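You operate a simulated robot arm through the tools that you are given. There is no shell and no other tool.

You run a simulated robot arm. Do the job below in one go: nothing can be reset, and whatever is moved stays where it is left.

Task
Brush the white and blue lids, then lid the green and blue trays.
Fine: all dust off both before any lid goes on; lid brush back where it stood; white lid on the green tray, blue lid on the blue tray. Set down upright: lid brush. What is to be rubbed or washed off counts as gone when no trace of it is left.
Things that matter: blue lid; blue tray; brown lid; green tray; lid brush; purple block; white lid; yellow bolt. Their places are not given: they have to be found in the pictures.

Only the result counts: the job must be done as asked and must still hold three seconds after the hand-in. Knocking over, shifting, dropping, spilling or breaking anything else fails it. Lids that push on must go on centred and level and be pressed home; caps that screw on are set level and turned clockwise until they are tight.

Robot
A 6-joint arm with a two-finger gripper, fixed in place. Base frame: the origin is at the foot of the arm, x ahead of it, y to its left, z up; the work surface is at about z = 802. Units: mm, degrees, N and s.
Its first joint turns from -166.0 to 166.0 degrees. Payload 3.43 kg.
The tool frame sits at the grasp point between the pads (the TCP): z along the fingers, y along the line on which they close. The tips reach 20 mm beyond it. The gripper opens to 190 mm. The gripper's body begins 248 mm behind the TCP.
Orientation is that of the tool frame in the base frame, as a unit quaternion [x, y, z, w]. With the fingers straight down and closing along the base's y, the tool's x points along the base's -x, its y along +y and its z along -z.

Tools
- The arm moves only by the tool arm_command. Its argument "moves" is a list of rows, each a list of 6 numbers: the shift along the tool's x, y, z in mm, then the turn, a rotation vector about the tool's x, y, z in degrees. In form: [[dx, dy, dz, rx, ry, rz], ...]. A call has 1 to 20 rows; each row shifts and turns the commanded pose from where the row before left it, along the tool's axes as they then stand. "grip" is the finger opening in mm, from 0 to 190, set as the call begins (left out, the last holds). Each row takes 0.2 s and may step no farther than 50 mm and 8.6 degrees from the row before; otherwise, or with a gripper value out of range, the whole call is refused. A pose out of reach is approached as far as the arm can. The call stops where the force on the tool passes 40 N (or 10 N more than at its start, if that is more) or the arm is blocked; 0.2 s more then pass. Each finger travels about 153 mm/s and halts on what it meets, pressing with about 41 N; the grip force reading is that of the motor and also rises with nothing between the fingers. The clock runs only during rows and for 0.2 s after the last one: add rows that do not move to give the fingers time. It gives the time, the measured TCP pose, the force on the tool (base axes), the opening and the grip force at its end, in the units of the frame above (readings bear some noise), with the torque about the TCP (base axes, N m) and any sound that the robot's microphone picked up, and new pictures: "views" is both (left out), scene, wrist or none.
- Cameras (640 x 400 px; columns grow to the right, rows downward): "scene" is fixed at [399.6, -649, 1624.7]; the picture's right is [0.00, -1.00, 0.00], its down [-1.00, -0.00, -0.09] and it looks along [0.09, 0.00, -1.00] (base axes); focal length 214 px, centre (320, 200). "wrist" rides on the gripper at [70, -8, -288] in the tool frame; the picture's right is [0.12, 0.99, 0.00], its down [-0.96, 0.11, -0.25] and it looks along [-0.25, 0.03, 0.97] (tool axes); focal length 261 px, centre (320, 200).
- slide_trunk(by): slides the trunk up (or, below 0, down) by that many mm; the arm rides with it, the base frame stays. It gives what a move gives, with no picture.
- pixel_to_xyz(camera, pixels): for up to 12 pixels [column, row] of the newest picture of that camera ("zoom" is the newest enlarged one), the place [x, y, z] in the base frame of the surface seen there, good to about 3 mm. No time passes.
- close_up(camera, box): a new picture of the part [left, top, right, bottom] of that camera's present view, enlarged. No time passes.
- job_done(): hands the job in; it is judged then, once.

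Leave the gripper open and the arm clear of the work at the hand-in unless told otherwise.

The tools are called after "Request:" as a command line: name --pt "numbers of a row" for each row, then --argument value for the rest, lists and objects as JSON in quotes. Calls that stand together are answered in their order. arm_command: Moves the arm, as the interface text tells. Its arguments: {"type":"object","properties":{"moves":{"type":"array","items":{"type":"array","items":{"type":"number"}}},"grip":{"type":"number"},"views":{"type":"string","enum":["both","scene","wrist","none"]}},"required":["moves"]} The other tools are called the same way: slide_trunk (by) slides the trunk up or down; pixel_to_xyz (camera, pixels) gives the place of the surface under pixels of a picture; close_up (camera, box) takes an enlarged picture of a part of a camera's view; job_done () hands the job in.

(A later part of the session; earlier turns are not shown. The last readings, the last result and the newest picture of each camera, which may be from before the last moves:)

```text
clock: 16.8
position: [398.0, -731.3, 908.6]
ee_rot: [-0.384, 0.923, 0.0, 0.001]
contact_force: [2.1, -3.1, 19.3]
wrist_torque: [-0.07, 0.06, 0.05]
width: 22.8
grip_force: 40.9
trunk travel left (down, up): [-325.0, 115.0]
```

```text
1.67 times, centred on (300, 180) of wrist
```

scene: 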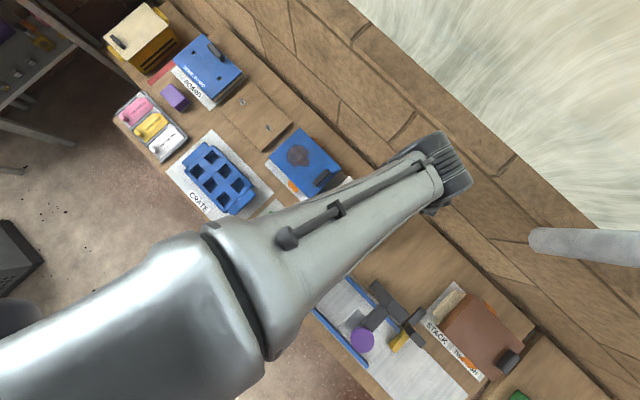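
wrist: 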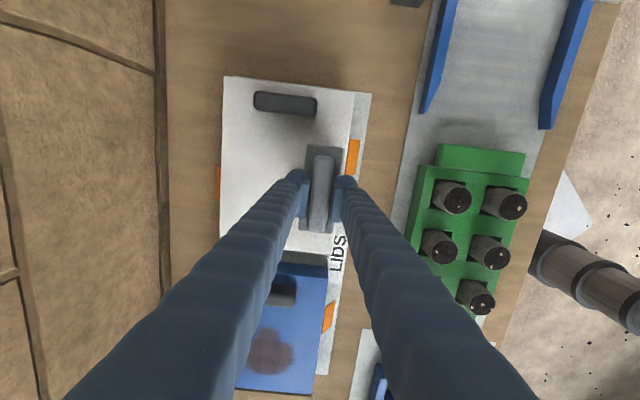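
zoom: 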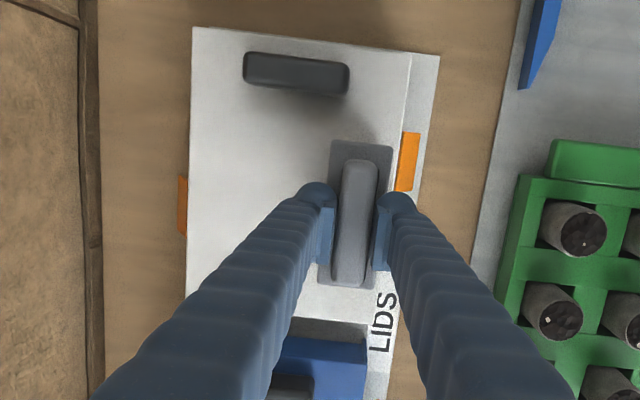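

The force is 19 N here, a bit more than needed, and the swept area looks clean. I'll lift slightly, shift 34 mm along the lid, come down a little lighter and sweep across and back.

Request:
arm_command --pt "0 0 -5 0 0 0" --pt "-34 0 0 0 0 0" --pt "0 0 4.2 0 0 0" --pt "0 -10 0 0 0 0" --pt "0 -10 0 0 0 0" --pt "0 -10 0 0 0 0" --pt "0 -10 0 0 0 0" --pt "0 -10 0 0 0 0" --pt "0 -10 0 0 0 0" --pt "0 -10 0 0 0 0" --pt "0 -10 0 0 0 0" --pt "0 -10 0 0 0 0" --pt "0 -10 0 0 0 0" --pt "0 0 0 0 0 0" --views "wrist"

Request:
arm_command --pt "0 0 0.4 0 0 0" --pt "0 10 0 0 0 0" --pt "0 10 0 0 0 0" --pt "0 10 0 0 0 0" --pt "0 10 0 0 0 0" --pt "0 10 0 0 0 0" --pt "0 10 0 0 0 0" --pt "0 10 0 0 0 0" --pt "0 10 0 0 0 0" --pt "0 10 0 0 0 0" --pt "0 10 0 0 0 0" --pt "0 0 0 0 0 0" --views "none"

Request:
arm_command --pt "0 0 -20 0 0 0" --pt "0 0 -40 0 0 0" --pt "-20 50 0 0 0 0" --pt "-20 50 0 0 0 0" --pt "0 0 0 0 0 0"

Request:
close_up --camera "wrist" --box '[100, 40, 340, 280]'

```text
clock: 19.8
position: [491.5, -778.2, 908.8]
ee_rot: [-0.382, 0.924, 0.0, 0.0]
contact_force: [-1.5, 1.0, 4.4]
wrist_torque: [0.02, 0.0, -0.02]
width: 22.5
grip_force: 41.4
trunk travel left (down, up): [-325.0, 115.0]
```

wrist: 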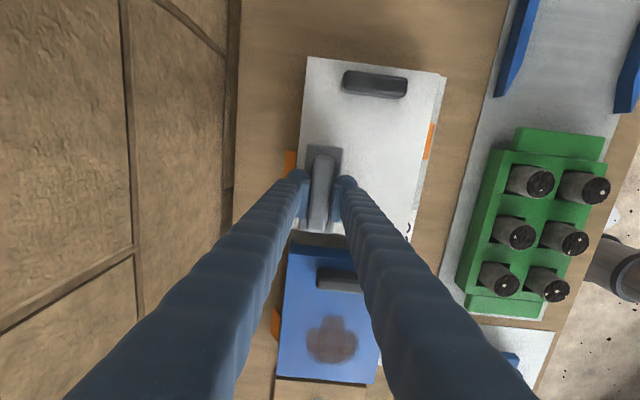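

```text
clock: 22.4
position: [421.4, -707.6, 908.6]
ee_rot: [-0.383, 0.924, 0.0, 0.0]
contact_force: [-0.1, 0.0, 9.1]
wrist_torque: [0.0, 0.05, -0.01]
width: 22.3
grip_force: 41.4
trunk travel left (down, up): [-325.0, 115.0]
```

```text
refused: row 3 steps farther than a row can; nothing moved
```

```text
1.67 times, centred on (220, 160) of wrist
```

zoom: 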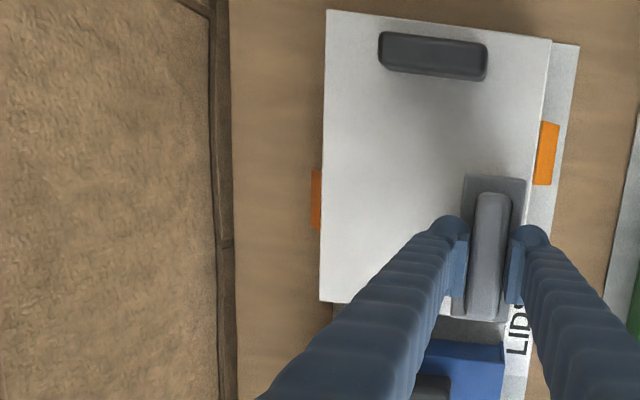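

The white lid looks clean so far, and I'll check it fully once the view is clear. Next I'll lift, move along to the blue lid (224 mm along the bench) and hover on its near side.

Request:
arm_command --pt "0 0 -20 0 0 0" --pt "0 0 -50 0 0 0" --pt "-44.8 0 0 0 0 0" --pt "-44.8 0 0 0 0 0" --pt "-44.8 0 0 0 0 0" --pt "-44.8 0 0 0 0 0" --pt "-44.9 0 0 0 0 0" --pt "0 0 40 0 0 0" --pt "0 0 20 0 0 0" --pt "0 0 0 0 0 0"

Request:
close_up --camera "wrist" --box '[180, 0, 420, 200]'

Request:
close_up --camera "wrist" --box '[180, 100, 420, 300]'

```text
clock: 24.6
position: [578.0, -548.4, 918.8]
ee_rot: [-0.382, 0.924, -0.001, -0.001]
contact_force: [-0.6, -0.6, -0.3]
wrist_torque: [-0.05, 0.0, -0.02]
width: 22.7
grip_force: 41.1
trunk travel left (down, up): [-325.0, 115.0]
```

scene: 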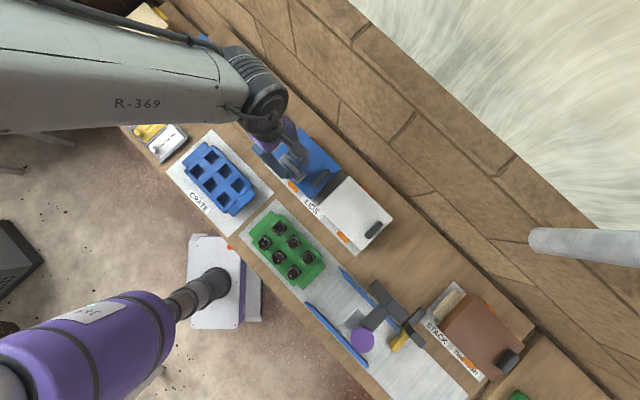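
wrist: 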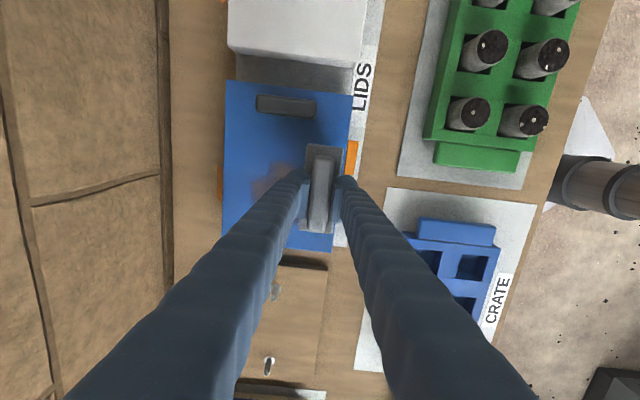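

```text
2.00 times, centred on (300, 100) of wrist
```

zoom: 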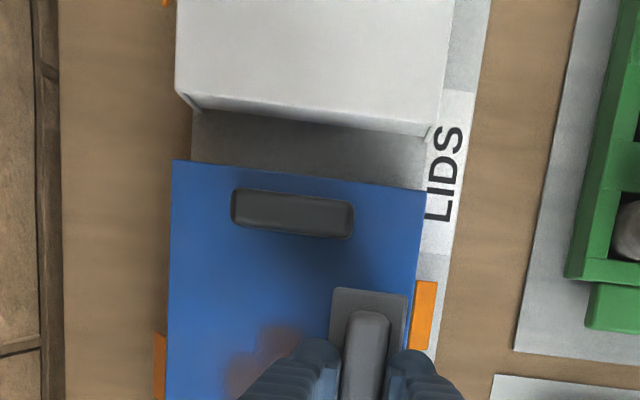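

```text
2.00 times, centred on (300, 200) of wrist
```

zoom: 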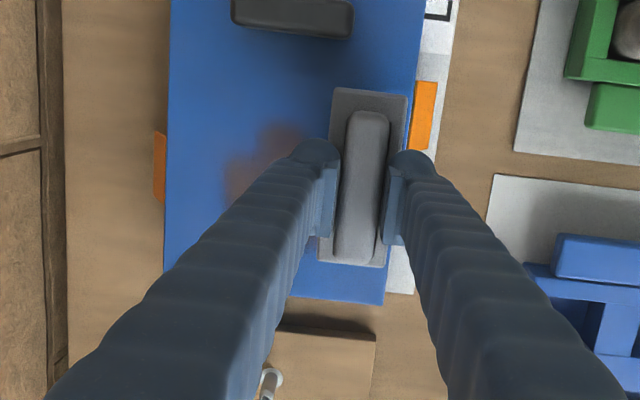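

The scene camera now has a clear view of the white lid, so I'll zoom in for any dust trace before brushing the blue one.

Request:
close_up --camera "scene" --box '[300, 160, 404, 260]'

Request:
arm_command --pt "0 0 5 0 0 0" --pt "0 0 3 0 0 0" --pt "0 0 0 0 0 0" --views "none"

Request:
arm_command --pt "0 0 1.5 0 0 0" --pt "0 0 0 0 0 0" --views "none"

```text
4.00 times, centred on (352, 210) of scene
```

zoom: 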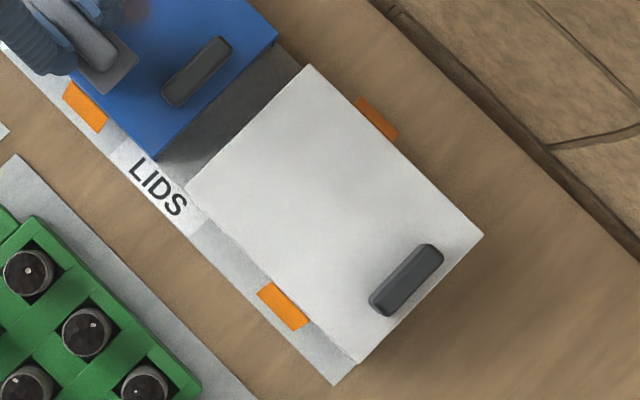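

```text
clock: 25.4
position: [579.7, -548.3, 909.1]
ee_rot: [-0.383, 0.924, 0.0, 0.0]
contact_force: [-0.3, 0.1, -1.0]
wrist_torque: [0.04, -0.01, 0.01]
width: 22.8
grip_force: 41.0
trunk travel left (down, up): [-325.0, 115.0]
```

```text
clock: 26.0
position: [580.0, -549.6, 908.5]
ee_rot: [-0.385, 0.923, 0.001, 0.0]
contact_force: [-0.4, -0.5, 2.9]
wrist_torque: [0.01, 0.04, 0.03]
width: 22.6
grip_force: 41.3
trunk travel left (down, up): [-325.0, 115.0]
```

The white lid looks clean. Contact on the blue lid is 2.9 N. I'll add 0.8 mm and sweep across.

Request:
arm_command --pt "0 0 0.8 0 0 0" --pt "0 -10 0 0 0 0" --pt "0 -10 0 0 0 0" --pt "0 -10 0 0 0 0" --pt "0 -10 0 0 0 0" --pt "0 -10 0 0 0 0" --pt "0 -10 0 0 0 0" --pt "0 -10 0 0 0 0" --pt "0 -10 0 0 0 0" --pt "0 -10 0 0 0 0" --pt "0 -10 0 0 0 0" --pt "0 0 0 0 0 0" --views "wrist"

Request:
close_up --camera "wrist" --box '[220, 60, 480, 300]'

```text
clock: 28.6
position: [650.2, -618.8, 907.8]
ee_rot: [-0.382, 0.924, 0.0, 0.001]
contact_force: [-1.1, 1.7, 9.1]
wrist_torque: [-0.02, 0.01, 0.02]
width: 22.6
grip_force: 40.8
trunk travel left (down, up): [-325.0, 115.0]
```

wrist: 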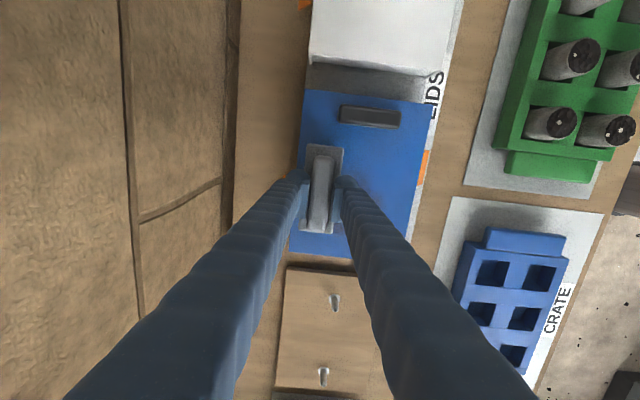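

```text
1.67 times, centred on (350, 180) of wrist
```

zoom: 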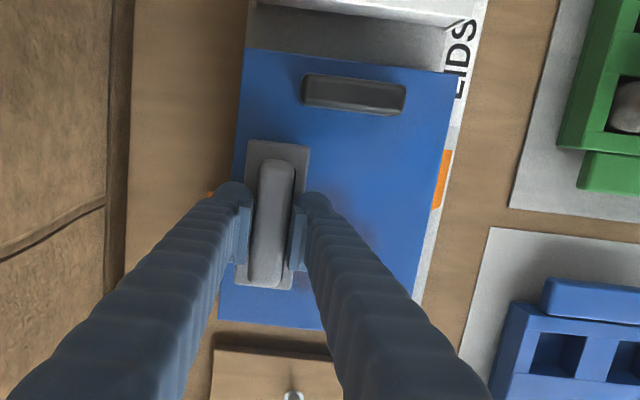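

The force is 9 N and the band is mostly clean. I'll sweep back, then shift 34 mm along the lid and sweep both ways, as I did on the white one.

Request:
arm_command --pt "0 0 0 0 0 0" --pt "0 10 0 0 0 0" --pt "0 10 0 0 0 0" --pt "0 10 0 0 0 0" --pt "0 10 0 0 0 0" --pt "0 10 0 0 0 0" --pt "0 10 0 0 0 0" --pt "0 10 0 0 0 0" --pt "0 10 0 0 0 0" --pt "0 10 0 0 0 0" --pt "0 10 0 0 0 0" --pt "0 0 0 0 0 0" --views "none"

Request:
arm_command --pt "0 0 -5 0 0 0" --pt "-34 0 0 0 0 0" --pt "0 0 5 0 0 0" --pt "0 -10 0 0 0 0" --pt "0 -10 0 0 0 0" --pt "0 -10 0 0 0 0" --pt "0 -10 0 0 0 0" --pt "0 -10 0 0 0 0" --pt "0 -10 0 0 0 0" --pt "0 -10 0 0 0 0" --pt "0 -10 0 0 0 0" --pt "0 -10 0 0 0 0" --pt "0 -10 0 0 0 0" --pt "0 0 0 0 0 0" --views "wrist"

Request:
arm_command --pt "0 0 0 0 0 0" --pt "0 10 0 0 0 0" --pt "0 10 0 0 0 0" --pt "0 10 0 0 0 0" --pt "0 10 0 0 0 0" --pt "0 10 0 0 0 0" --pt "0 10 0 0 0 0" --pt "0 10 0 0 0 0" --pt "0 10 0 0 0 0" --pt "0 10 0 0 0 0" --pt "0 10 0 0 0 0" --pt "0 0 0 0 0 0" --views "wrist"

Request:
close_up --camera "wrist" --box '[180, 40, 420, 280]'

```text
clock: 31.2
position: [579.6, -547.8, 907.8]
ee_rot: [-0.383, 0.924, 0.0, 0.0]
contact_force: [1.8, -0.9, 12.1]
wrist_torque: [0.01, 0.0, 0.06]
width: 22.5
grip_force: 41.0
trunk travel left (down, up): [-325.0, 115.0]
```

```text
clock: 34.2
position: [674.6, -594.7, 908.0]
ee_rot: [-0.383, 0.924, -0.001, 0.0]
contact_force: [-0.3, 1.5, 7.3]
wrist_torque: [-0.01, -0.03, -0.01]
width: 22.6
grip_force: 40.9
trunk travel left (down, up): [-325.0, 115.0]
```

wrist: 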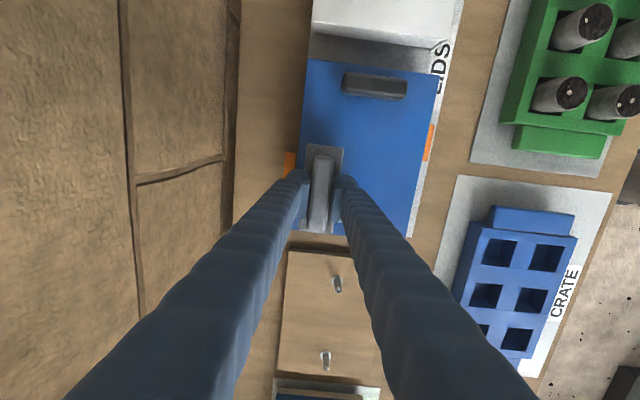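

```text
clock: 36.8
position: [603.1, -524.2, 908.3]
ee_rot: [-0.383, 0.924, 0.0, -0.001]
contact_force: [1.2, -1.5, 11.4]
wrist_torque: [0.03, 0.05, 0.02]
width: 22.6
grip_force: 41.3
trunk travel left (down, up): [-325.0, 115.0]
```

wrist: 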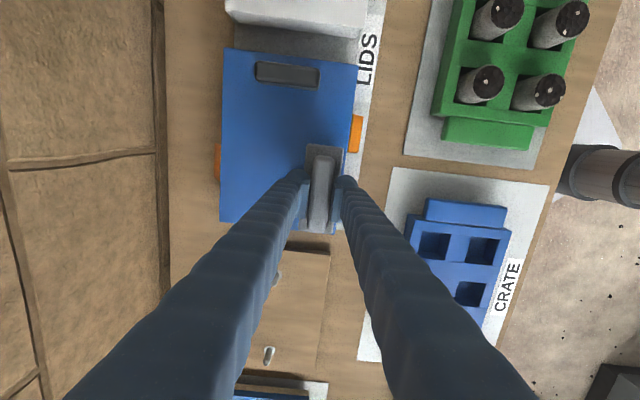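

```text
1.67 times, centred on (300, 160) of wrist
```

zoom: 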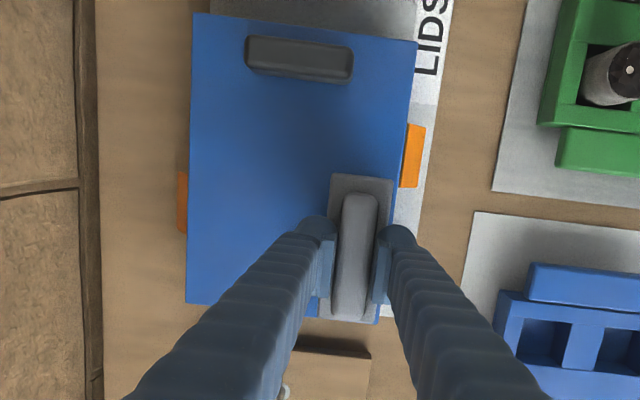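

Both lids appear clean. I'll lift the brush and travel back to hover above its home spot, which frees the scene view to verify the lids.

Request:
arm_command --pt "0 0 -30 0 0 0" --pt "0 0 -50 0 0 0" --pt "45.2 -4.2 0 0 0 0" --pt "45.2 -4.2 0 0 0 0" --pt "45.2 -4.2 0 0 0 0" --pt "45.2 -4.2 0 0 0 0" --pt "45.2 -4.2 0 0 0 0" --pt "45.2 -4.2 0 0 0 0" --pt "45.2 -4.2 0 0 0 0" --pt "45.2 -4.2 0 0 0 0" --pt "45.2 -4.2 0 0 0 0" --pt "45.2 -4.2 0 0 0 0" --pt "45.2 -4.2 0 0 0 0" --pt "45.2 -4.2 0 0 0 0" --pt "0 0 0 0 0 0"

Request:
close_up --camera "scene" --box '[315, 165, 395, 255]'

Request:
close_up --camera "scene" --box '[262, 120, 352, 210]'

Request:
close_up --camera "scene" --box '[330, 180, 380, 220]'

Request:
close_up --camera "scene" --box '[275, 135, 325, 175]'

```text
clock: 40.0
position: [255.2, -944.9, 986.6]
ee_rot: [-0.384, 0.924, 0.001, 0.0]
contact_force: [-0.5, -0.3, -1.3]
wrist_torque: [0.08, 0.03, 0.01]
width: 22.7
grip_force: 40.9
trunk travel left (down, up): [-325.0, 115.0]
```

scene: 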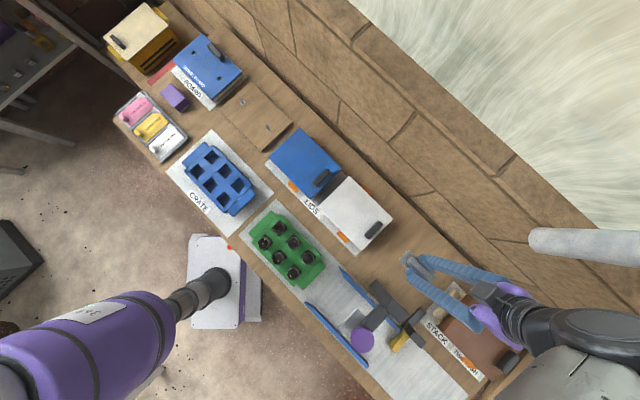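
wrist: 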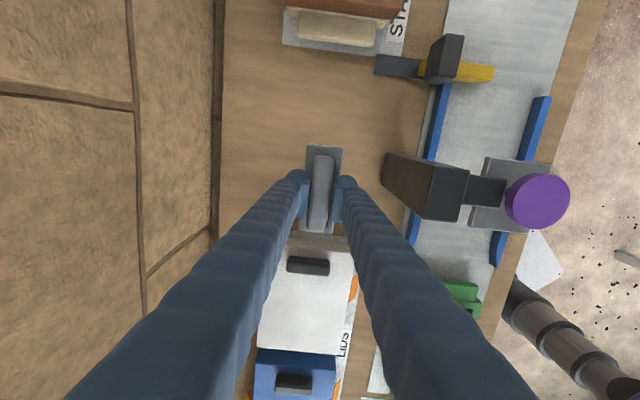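

```text
4.44 times, centred on (355, 210) of scene
```

zoom: 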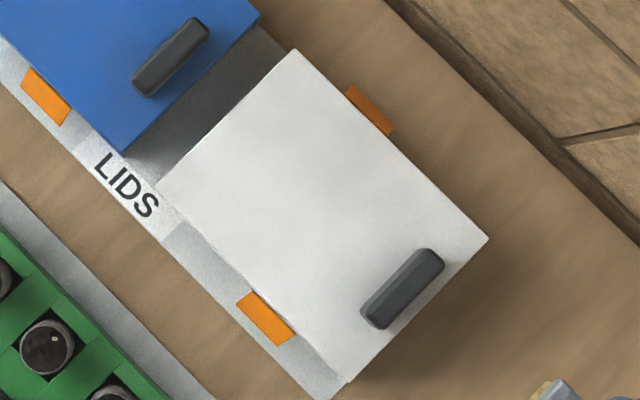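

```text
4.44 times, centred on (307, 165) of scene
```

zoom: 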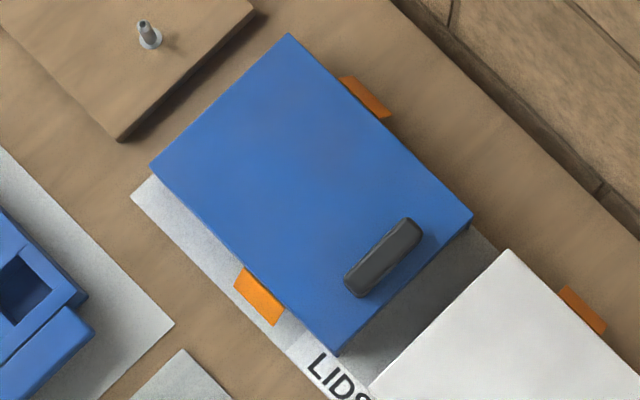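

```text
10.00 times, centred on (355, 200) of scene
```

zoom: 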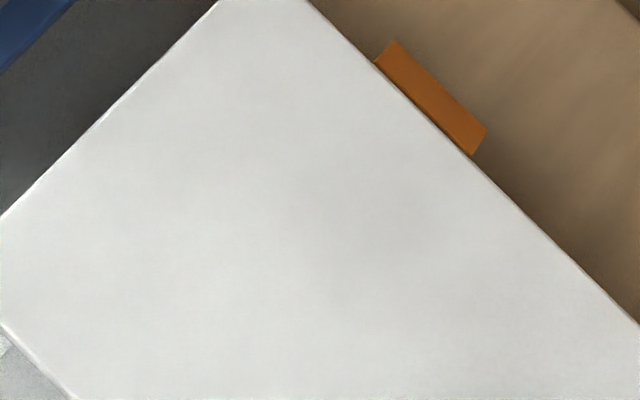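

```text
10.00 times, centred on (300, 155) of scene
```

zoom: 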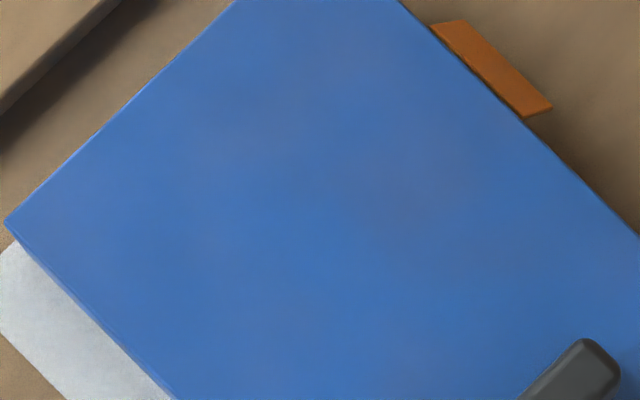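

At 10× I can see very faint brownish traces on the blue lid, near scene (301,140) and (308,155). The white lid may have a faint shade near (362,203). I'll zoom more to be sure.

Request:
close_up --camera "scene" --box '[290, 130, 320, 148]'

Request:
close_up --camera "scene" --box '[290, 145, 322, 165]'

Request:
close_up --camera "scene" --box '[340, 190, 380, 215]'

Request:
close_up --camera "wrist" --box '[250, 230, 370, 400]'

```text
16.00 times, centred on (305, 139) of scene
```

zoom: 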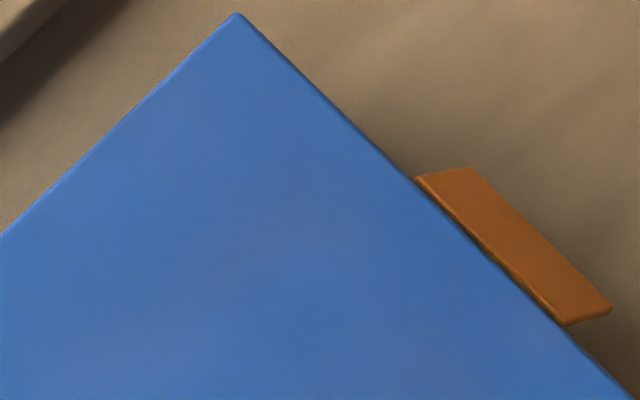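

```text
16.00 times, centred on (306, 155) of scene
```

zoom: 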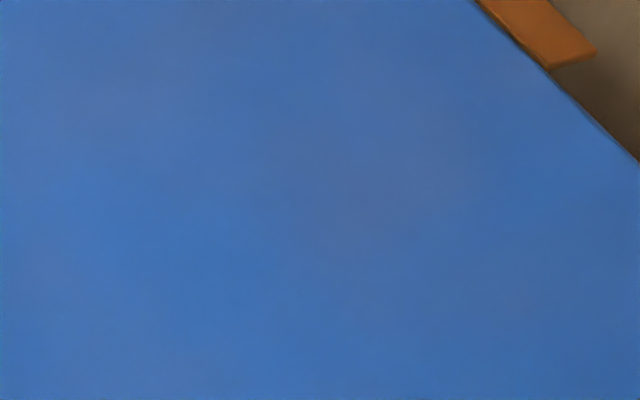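

```text
16.00 times, centred on (360, 202) of scene
```

zoom: 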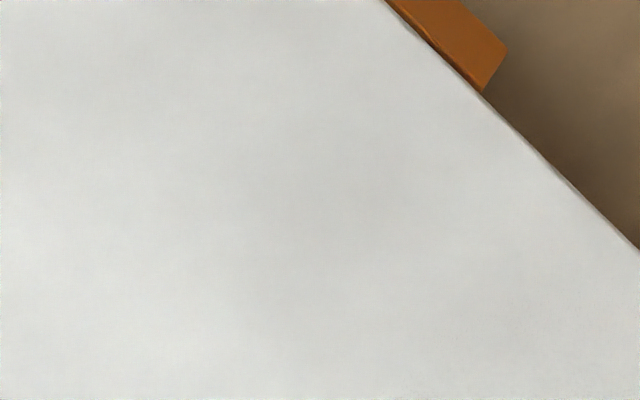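

```text
2.35 times, centred on (310, 315) of wrist
```

zoom: 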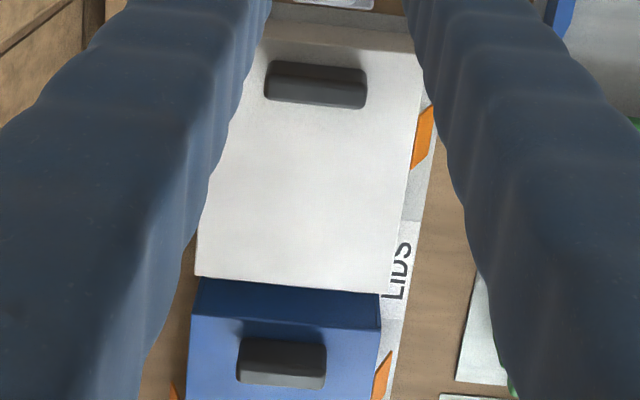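

The mottling also appears outside the original dust outline, so it may just be surface texture. To be certain, I'll do a second set of brushing on both lids with a wider range and compare pictures. First, back to the white lid.

Request:
arm_command --pt "-40.45 9.77 0 0 0 0" --pt "-40.45 9.77 0 0 0 0" --pt "-40.45 9.77 0 0 0 0" --pt "-40.45 9.77 0 0 0 0" --pt "-40.45 9.77 0 0 0 0" --pt "-40.45 9.77 0 0 0 0" --pt "0 0 40 0 0 0" --pt "0 0 25 0 0 0" --pt "0 0 10 0 0 0" --pt "0 0 0 0 0 0" --views "wrist"

```text
clock: 42.2
position: [385.3, -730.2, 912.3]
ee_rot: [-0.383, 0.924, 0.001, 0.0]
contact_force: [-0.1, -0.5, -1.0]
wrist_torque: [0.03, -0.01, -0.02]
width: 22.6
grip_force: 40.9
trunk travel left (down, up): [-325.0, 115.0]
```

wrist: 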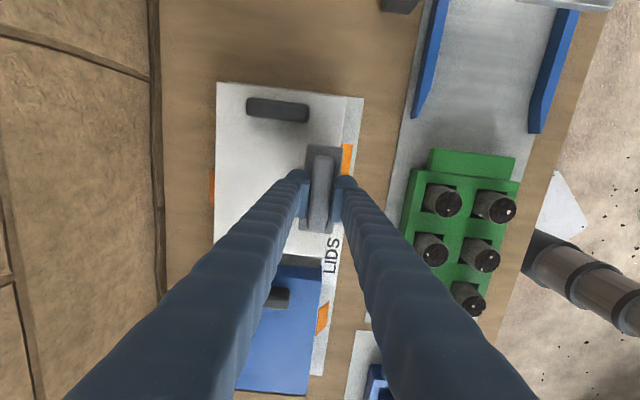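

At z 912 and v≈−59. I'll lower until a light contact.

Request:
arm_command --pt "0 0 3 0 0 0" --pt "0 0 0 0 0 0" --views "none"

Request:
arm_command --pt "0 0 1 0 0 0" --pt "0 0 0 0 0 0" --views "none"

Request:
arm_command --pt "0 0 1 0 0 0" --pt "0 0 0 0 0 0" --views "none"

```text
clock: 42.8
position: [385.6, -729.2, 908.6]
ee_rot: [-0.382, 0.924, 0.0, 0.0]
contact_force: [-0.6, -1.0, -0.8]
wrist_torque: [0.01, -0.03, 0.0]
width: 22.5
grip_force: 41.0
trunk travel left (down, up): [-325.0, 115.0]
```

```text
clock: 43.4
position: [386.2, -731.3, 908.8]
ee_rot: [-0.383, 0.924, 0.001, 0.0]
contact_force: [-0.1, -0.2, -1.0]
wrist_torque: [0.03, 0.01, 0.01]
width: 22.4
grip_force: 41.2
trunk travel left (down, up): [-325.0, 115.0]
```

```text
clock: 44.0
position: [385.3, -730.7, 907.7]
ee_rot: [-0.384, 0.923, 0.001, -0.001]
contact_force: [-0.4, 0.9, 2.9]
wrist_torque: [0.06, 0.04, -0.02]
width: 22.7
grip_force: 40.8
trunk travel left (down, up): [-325.0, 115.0]
```

Contact is 2.9 N. I'll add pressure and sweep across in three lanes: out, shift 24 mm, back, shift 22 mm, out, then back.

Request:
arm_command --pt "0 0 1.2 0 0 0" --pt "0 -10.5 0.06 0 0 0" --pt "0 -10.5 0.06 0 0 0" --pt "0 -10.5 0.06 0 0 0" --pt "0 -10.5 0.06 0 0 0" --pt "0 -10.5 0.06 0 0 0" --pt "0 -10.5 0.06 0 0 0" --pt "0 -10.5 0.06 0 0 0" --pt "0 -10.5 0.06 0 0 0" --pt "0 -10.5 0.06 0 0 0" --pt "0 -10.5 0.06 0 0 0" --pt "0 -10.5 0.06 0 0 0" --pt "0 0 0 0 0 0" --views "none"

Request:
arm_command --pt "0 0 -5 0 0 0" --pt "-24 0 0 0 0 0" --pt "0 0 5 0 0 0" --pt "0 10.5 -0.06 0 0 0" --pt "0 10.5 -0.06 0 0 0" --pt "0 10.5 -0.06 0 0 0" --pt "0 10.5 -0.06 0 0 0" --pt "0 10.5 -0.06 0 0 0" --pt "0 10.5 -0.06 0 0 0" --pt "0 10.5 -0.06 0 0 0" --pt "0 10.5 -0.06 0 0 0" --pt "0 10.5 -0.06 0 0 0" --pt "0 10.5 -0.06 0 0 0" --pt "0 10.5 -0.06 0 0 0" --pt "0 0 0 0 0 0" --views "none"

Request:
arm_command --pt "0 0 -5 0 0 0" --pt "-22 0 0 0 0 0" --pt "0 0 5 0 0 0" --pt "0 -10.5 0.06 0 0 0" --pt "0 -10.5 0.06 0 0 0" --pt "0 -10.5 0.06 0 0 0" --pt "0 -10.5 0.06 0 0 0" --pt "0 -10.5 0.06 0 0 0" --pt "0 -10.5 0.06 0 0 0" --pt "0 -10.5 0.06 0 0 0" --pt "0 -10.5 0.06 0 0 0" --pt "0 -10.5 0.06 0 0 0" --pt "0 -10.5 0.06 0 0 0" --pt "0 -10.5 0.06 0 0 0" --pt "0 0 0 0 0 0" --views "none"

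Request:
arm_command --pt "0 0 0 0 0 0" --pt "0 10.5 -0.06 0 0 0" --pt "0 10.5 -0.06 0 0 0" --pt "0 10.5 -0.06 0 0 0" --pt "0 10.5 -0.06 0 0 0" --pt "0 10.5 -0.06 0 0 0" --pt "0 10.5 -0.06 0 0 0" --pt "0 10.5 -0.06 0 0 0" --pt "0 10.5 -0.06 0 0 0" --pt "0 10.5 -0.06 0 0 0" --pt "0 10.5 -0.06 0 0 0" --pt "0 10.5 -0.06 0 0 0" --pt "0 0 0 0 0 0" --views "wrist"

```text
clock: 46.8
position: [467.1, -811.0, 907.5]
ee_rot: [-0.381, 0.924, -0.001, 0.0]
contact_force: [-5.5, 3.0, 25.0]
wrist_torque: [0.0, 0.03, 0.02]
width: 22.8
grip_force: 40.9
trunk travel left (down, up): [-325.0, 115.0]
```

```text
clock: 50.0
position: [402.1, -714.1, 908.2]
ee_rot: [-0.382, 0.924, 0.0, -0.001]
contact_force: [4.4, -3.9, 24.6]
wrist_torque: [-0.05, -0.02, 0.02]
width: 22.5
grip_force: 40.9
trunk travel left (down, up): [-325.0, 115.0]
```

```text
clock: 53.2
position: [499.7, -778.9, 906.6]
ee_rot: [-0.383, 0.924, 0.0, -0.001]
contact_force: [-4.3, 1.5, 23.5]
wrist_torque: [0.04, 0.02, -0.02]
width: 22.6
grip_force: 40.5
trunk travel left (down, up): [-325.0, 115.0]
```

```text
clock: 56.0
position: [417.4, -697.0, 907.0]
ee_rot: [-0.383, 0.924, 0.0, 0.0]
contact_force: [2.5, -0.9, 15.8]
wrist_torque: [0.0, 0.05, 0.03]
width: 22.6
grip_force: 40.7
trunk travel left (down, up): [-325.0, 115.0]
```

wrist: 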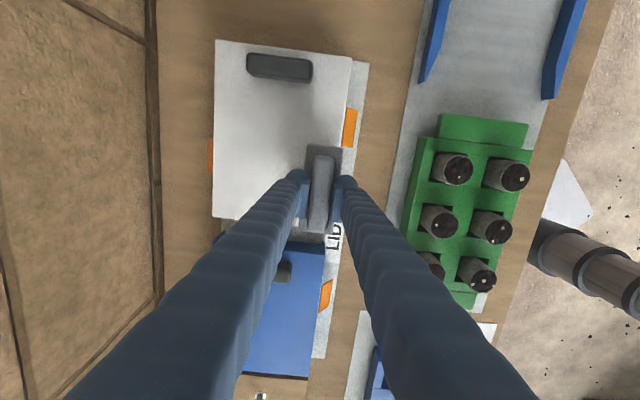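

Good pressure (15–25 N) in all lanes. Now the same on the blue lid: lift, move 212 mm along, and come down.

Request:
arm_command --pt "0 0 -25 0 0 0" --pt "0 0 -50 0 0 0" --pt "-42.4 0 0 0 0 0" --pt "-42.4 0 0 0 0 0" --pt "-42.4 0 0 0 0 0" --pt "-42.4 0 0 0 0 0" --pt "-42.4 0 0 0 0 0" --pt "0 0 40 0 0 0" --pt "0 0 25 0 0 0" --pt "0 0 6 0 0 0" --pt "0 0 0 0 0 0" --views "both"

Request:
close_up --camera "scene" --box '[330, 180, 380, 220]'

Request:
close_up --camera "scene" --box '[315, 165, 395, 255]'

```text
clock: 58.4
position: [567.9, -548.9, 909.0]
ee_rot: [-0.383, 0.924, 0.0, 0.0]
contact_force: [-0.4, 0.2, -0.6]
wrist_torque: [0.0, 0.01, 0.0]
width: 22.7
grip_force: 40.8
trunk travel left (down, up): [-325.0, 115.0]
```

scene: 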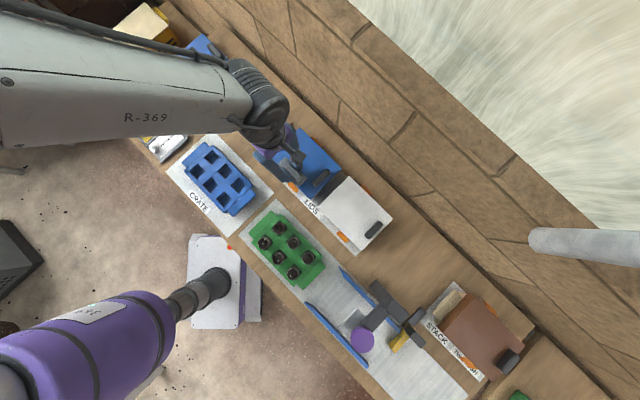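
wrist: 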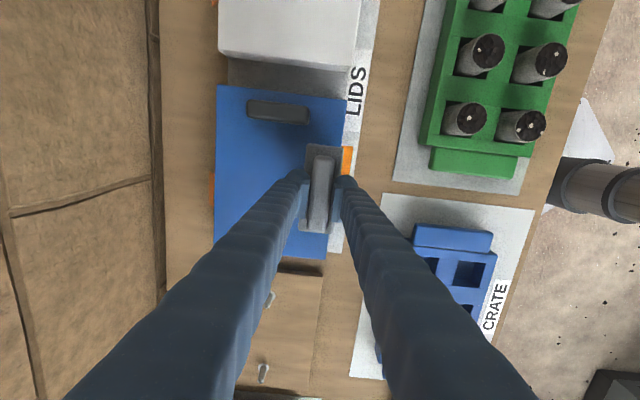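

```text
10.00 times, centred on (355, 200) of scene
```

zoom: 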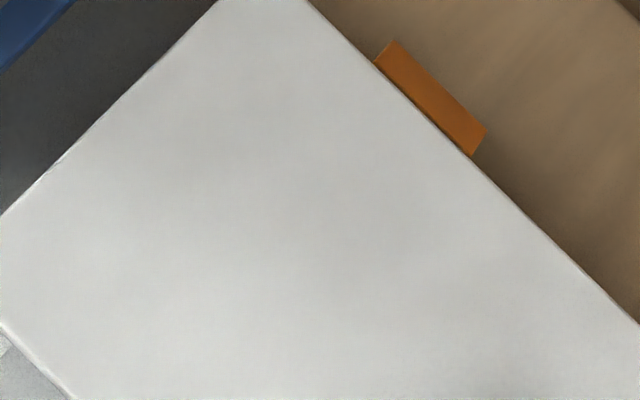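

```text
4.44 times, centred on (355, 210) of scene
```

zoom: 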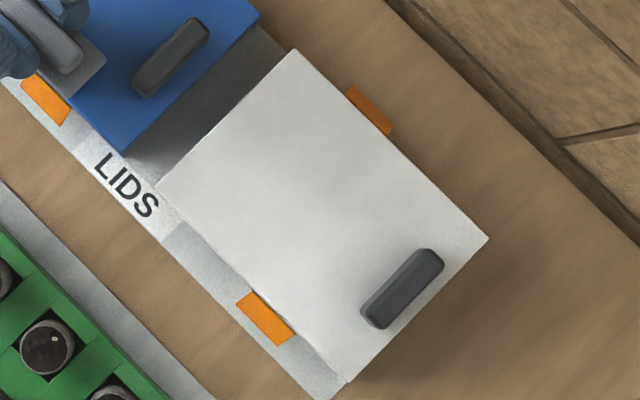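

The white lid has no dust outline left, only soft rendering shade. I'll continue with the second pass on the blue lid and find contact.

Request:
arm_command --pt "0 0 1 0 0 0" --pt "0 0 0 0 0 0" --views "none"

Request:
arm_command --pt "0 0 1 0 0 0" --pt "0 0 0 0 0 0" --views "none"

```text
clock: 59.0
position: [569.0, -547.1, 908.8]
ee_rot: [-0.384, 0.923, 0.0, 0.0]
contact_force: [0.5, -1.5, -0.9]
wrist_torque: [0.04, 0.0, 0.01]
width: 22.5
grip_force: 41.1
trunk travel left (down, up): [-325.0, 115.0]
```

```text
clock: 59.6
position: [569.5, -548.5, 908.6]
ee_rot: [-0.383, 0.924, 0.0, 0.001]
contact_force: [-0.6, 0.3, 0.2]
wrist_torque: [0.05, 0.02, -0.03]
width: 22.5
grip_force: 41.2
trunk travel left (down, up): [-325.0, 115.0]
```

Just about touching. I'll add about 2 mm for pressure and run the same three lanes on the blue lid.

Request:
arm_command --pt "0 0 1 0 0 0" --pt "0 0 1 0 0 0" --pt "0 -10.5 0.03 0 0 0" --pt "0 -10.5 0.03 0 0 0" --pt "0 -10.5 0.03 0 0 0" --pt "0 -10.5 0.03 0 0 0" --pt "0 -10.5 0.03 0 0 0" --pt "0 -10.5 0.03 0 0 0" --pt "0 -10.5 0.03 0 0 0" --pt "0 -10.5 0.03 0 0 0" --pt "0 -10.5 0.03 0 0 0" --pt "0 -10.5 0.03 0 0 0" --pt "0 -10.5 0.03 0 0 0" --pt "0 0 0 0 0 0" --views "none"

Request:
arm_command --pt "0 0 -5 0 0 0" --pt "-24 0 0 0 0 0" --pt "0 0 5 0 0 0" --pt "0 10.5 -0.03 0 0 0" --pt "0 10.5 -0.03 0 0 0" --pt "0 10.5 -0.03 0 0 0" --pt "0 10.5 -0.03 0 0 0" --pt "0 10.5 -0.03 0 0 0" --pt "0 10.5 -0.03 0 0 0" --pt "0 10.5 -0.03 0 0 0" --pt "0 10.5 -0.03 0 0 0" --pt "0 10.5 -0.03 0 0 0" --pt "0 10.5 -0.03 0 0 0" --pt "0 10.5 -0.03 0 0 0" --pt "0 0 0 0 0 0" --views "none"

Request:
arm_command --pt "0 0 -5 0 0 0" --pt "-22 0 0 0 0 0" --pt "0 0 5 0 0 0" --pt "0 -10.5 0.03 0 0 0" --pt "0 -10.5 0.03 0 0 0" --pt "0 -10.5 0.03 0 0 0" --pt "0 -10.5 0.03 0 0 0" --pt "0 -10.5 0.03 0 0 0" --pt "0 -10.5 0.03 0 0 0" --pt "0 -10.5 0.03 0 0 0" --pt "0 -10.5 0.03 0 0 0" --pt "0 -10.5 0.03 0 0 0" --pt "0 -10.5 0.03 0 0 0" --pt "0 -10.5 0.03 0 0 0" --pt "0 0 0 0 0 0" --views "none"

Request:
arm_command --pt "0 0 0 0 0 0" --pt "0 10.5 -0.03 0 0 0" --pt "0 10.5 -0.03 0 0 0" --pt "0 10.5 -0.03 0 0 0" --pt "0 10.5 -0.03 0 0 0" --pt "0 10.5 -0.03 0 0 0" --pt "0 10.5 -0.03 0 0 0" --pt "0 10.5 -0.03 0 0 0" --pt "0 10.5 -0.03 0 0 0" --pt "0 10.5 -0.03 0 0 0" --pt "0 10.5 -0.03 0 0 0" --pt "0 10.5 -0.03 0 0 0" --pt "0 0 0 0 0 0" --views "wrist"

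```text
clock: 62.6
position: [649.7, -629.4, 906.9]
ee_rot: [-0.383, 0.924, 0.0, 0.0]
contact_force: [-1.6, 2.0, 6.8]
wrist_torque: [0.06, -0.01, -0.01]
width: 22.6
grip_force: 41.5
trunk travel left (down, up): [-325.0, 115.0]
```

```text
clock: 65.8
position: [584.1, -529.4, 906.3]
ee_rot: [-0.384, 0.923, 0.001, 0.0]
contact_force: [-0.7, -1.2, 11.6]
wrist_torque: [0.0, 0.03, -0.03]
width: 22.5
grip_force: 41.2
trunk travel left (down, up): [-325.0, 115.0]
```

```text
clock: 69.0
position: [681.6, -596.9, 906.5]
ee_rot: [-0.383, 0.924, 0.001, 0.0]
contact_force: [-1.7, 2.7, 9.3]
wrist_torque: [0.04, -0.02, -0.04]
width: 22.5
grip_force: 40.6
trunk travel left (down, up): [-325.0, 115.0]
```

```text
clock: 71.8
position: [600.5, -514.3, 907.0]
ee_rot: [-0.385, 0.923, 0.0, 0.0]
contact_force: [-0.4, 0.5, 9.3]
wrist_torque: [0.03, 0.03, 0.02]
width: 22.6
grip_force: 41.5
trunk travel left (down, up): [-325.0, 115.0]
```

wrist: 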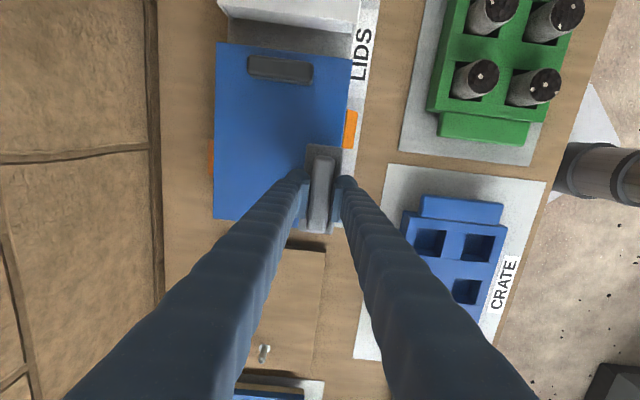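

Now I'll return the brush: lift 80 mm, travel to hover over home (aiming at about 254.9,-944.4), and check the lids again.

Request:
arm_command --pt "0 0 -30 0 0 0" --pt "0 0 -50 0 0 0" --pt "45.7 -5.0 0 0 0 0" --pt "45.7 -5.0 0 0 0 0" --pt "45.7 -5.0 0 0 0 0" --pt "45.7 -5.0 0 0 0 0" --pt "45.7 -5.0 0 0 0 0" --pt "45.7 -5.0 0 0 0 0" --pt "45.7 -5.0 0 0 0 0" --pt "45.7 -5.0 0 0 0 0" --pt "45.7 -5.0 0 0 0 0" --pt "45.7 -5.0 0 0 0 0" --pt "45.7 -5.0 0 0 0 0" --pt "45.7 -5.0 0 0 0 0" --pt "0 0 0 0 0 0"

Request:
close_up --camera "scene" --box '[315, 165, 395, 255]'

Request:
close_up --camera "scene" --box '[262, 120, 352, 210]'

Request:
close_up --camera "scene" --box '[275, 135, 325, 175]'

Request:
close_up --camera "scene" --box '[165, 30, 255, 110]'

```text
clock: 75.0
position: [254.8, -946.1, 987.0]
ee_rot: [-0.383, 0.924, 0.001, 0.0]
contact_force: [-0.6, -0.5, -1.3]
wrist_torque: [0.04, 0.0, 0.03]
width: 22.7
grip_force: 40.9
trunk travel left (down, up): [-325.0, 115.0]
```

scene: 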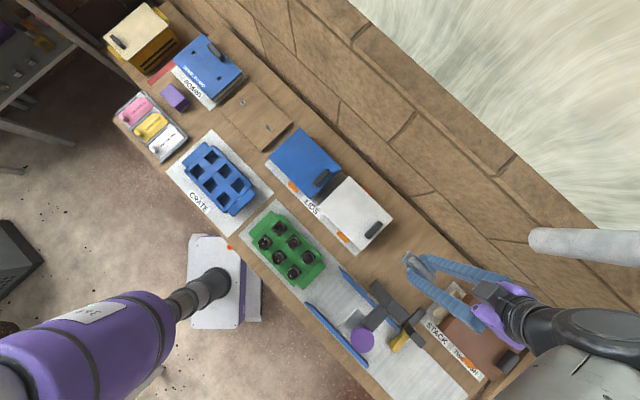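
wrist: 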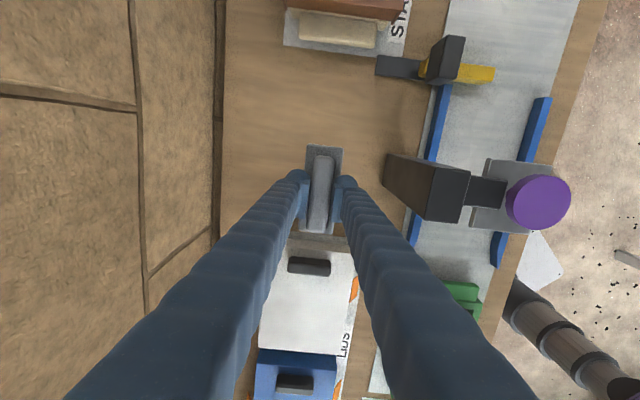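

```text
4.44 times, centred on (355, 210) of scene
```

zoom: 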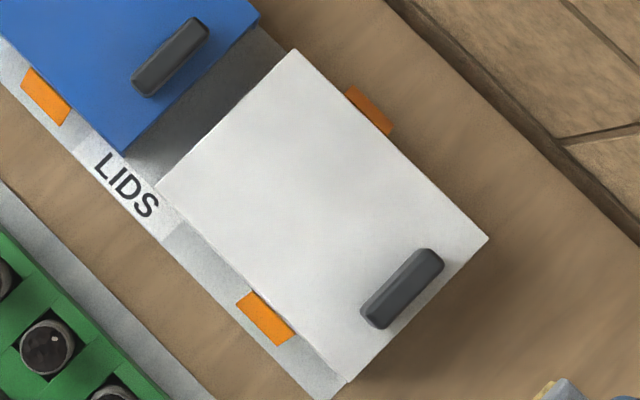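

```text
4.44 times, centred on (307, 165) of scene
```

zoom: 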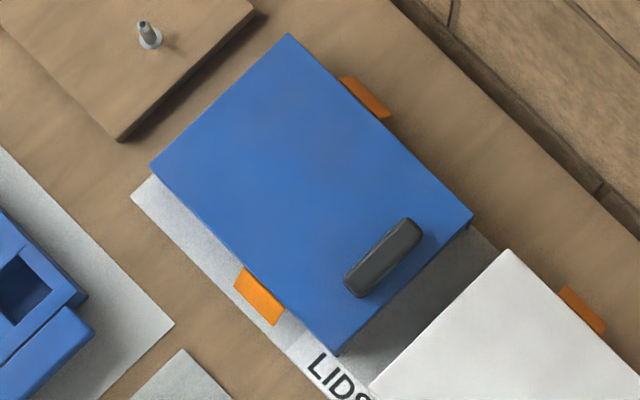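

```text
10.00 times, centred on (300, 155) of scene
```

zoom: 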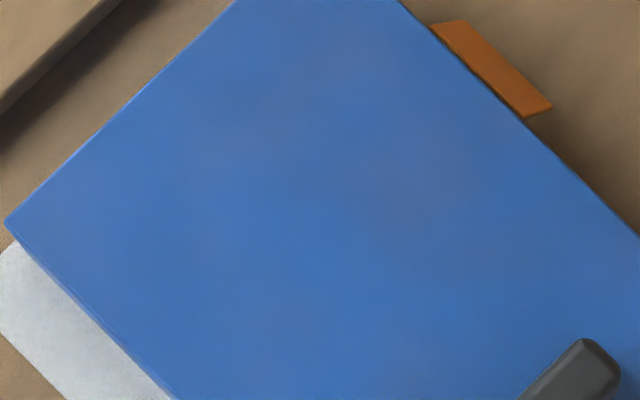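

```text
5.00 times, centred on (210, 70) of scene
```

zoom: 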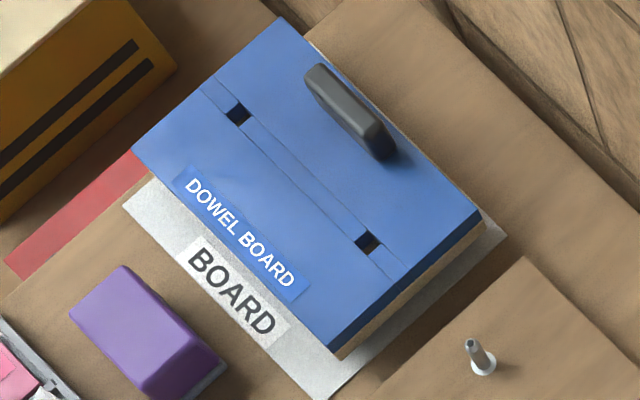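

The faint patches on the blue lid stayed the same after more brushing. They could be render shading or a real trace, so I'll check from a second viewpoint. I'll move so the wrist camera sees each lid unobstructed, starting with the white one.

Request:
arm_command --pt "-43.2 0 0 0 0 0" --pt "-43.2 0 0 0 0 0" --pt "-43.2 0 0 0 0 0" --pt "-43.2 0 0 0 0 0" --pt "-43.2 0 0 0 0 0" --pt "-43.2 0 0 0 0 0" --pt "-43.2 0 0 0 0 0" --pt "-43.2 0 0 0 0 0" --pt "-43.2 0 0 0 0 0" --pt "0 0 0 0 0 0" --views "wrist"

Request:
close_up --camera "wrist" --box '[220, 20, 400, 180]'

Request:
arm_command --pt "-43 0 0 0 0 0" --pt "-43 0 0 0 0 0" --pt "-43 0 0 0 0 0" --pt "-43 0 0 0 0 0" --pt "-43 0 0 0 0 0" --pt "-43 0 0 0 0 0" --pt "0 0 0 0 0 0" --views "wrist"

Request:
close_up --camera "wrist" --box '[220, 20, 400, 180]'

Request:
close_up --camera "wrist" --box '[250, 60, 350, 150]'

```text
clock: 77.2
position: [532.8, -669.6, 987.1]
ee_rot: [-0.382, 0.924, 0.0, -0.001]
contact_force: [-0.2, -0.5, 0.2]
wrist_torque: [-0.06, -0.04, 0.01]
width: 22.6
grip_force: 40.8
trunk travel left (down, up): [-325.0, 115.0]
```

wrist: 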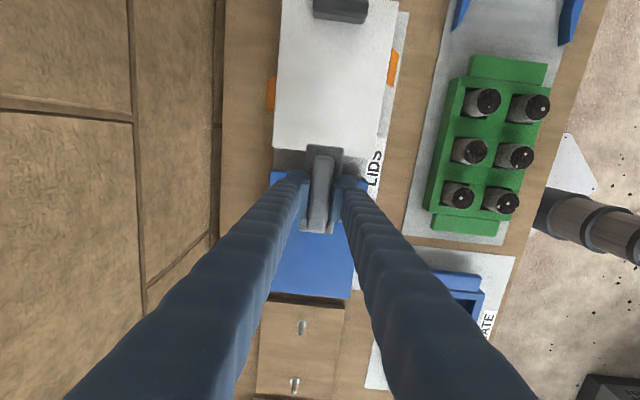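

```text
2.50 times, centred on (310, 100) of wrist
```

zoom: 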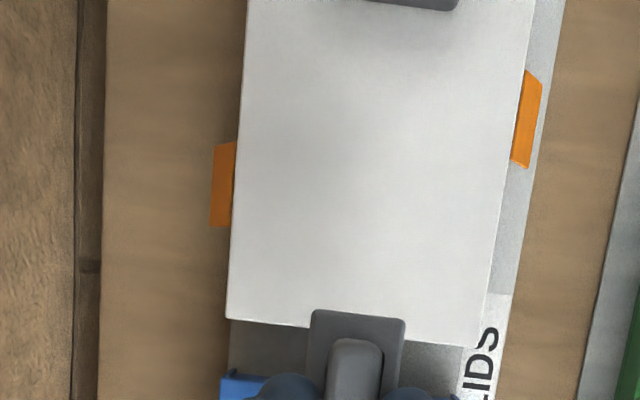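

```text
clock: 78.8
position: [713.0, -486.0, 985.8]
ee_rot: [-0.383, 0.924, 0.0, 0.0]
contact_force: [-0.4, 0.2, -1.4]
wrist_torque: [-0.03, 0.0, -0.03]
width: 22.7
grip_force: 41.2
trunk travel left (down, up): [-325.0, 115.0]
```

wrist: 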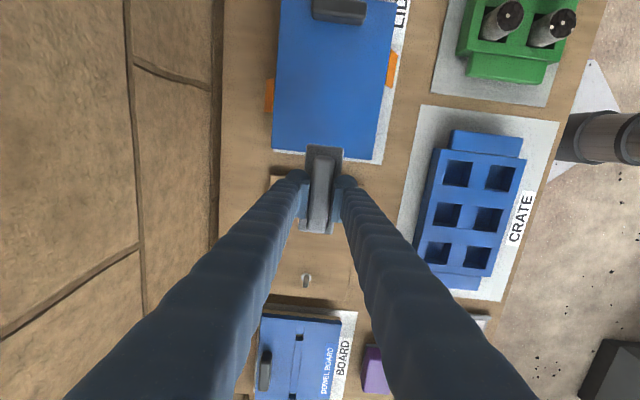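

```text
2.50 times, centred on (310, 100) of wrist
```

zoom: 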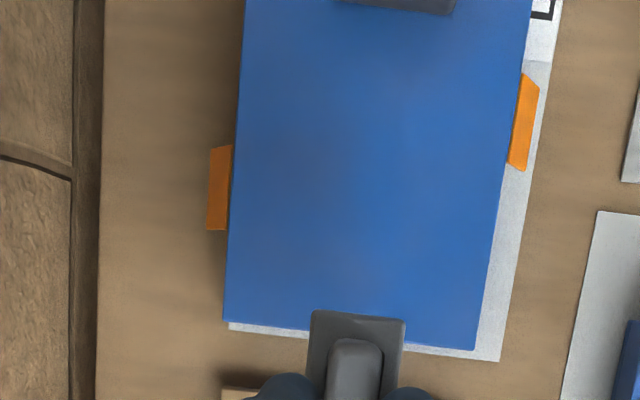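

```text
4.44 times, centred on (300, 105) of wrist
```

zoom: 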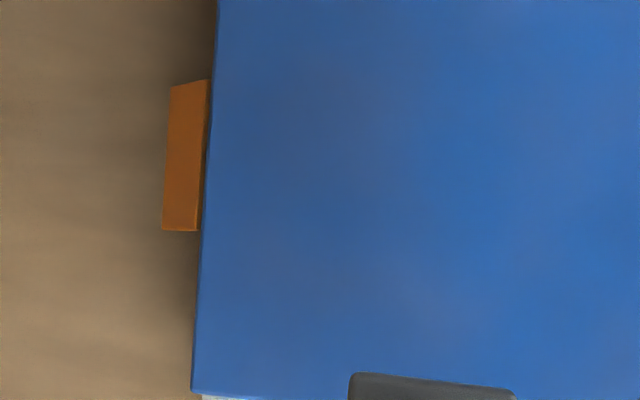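

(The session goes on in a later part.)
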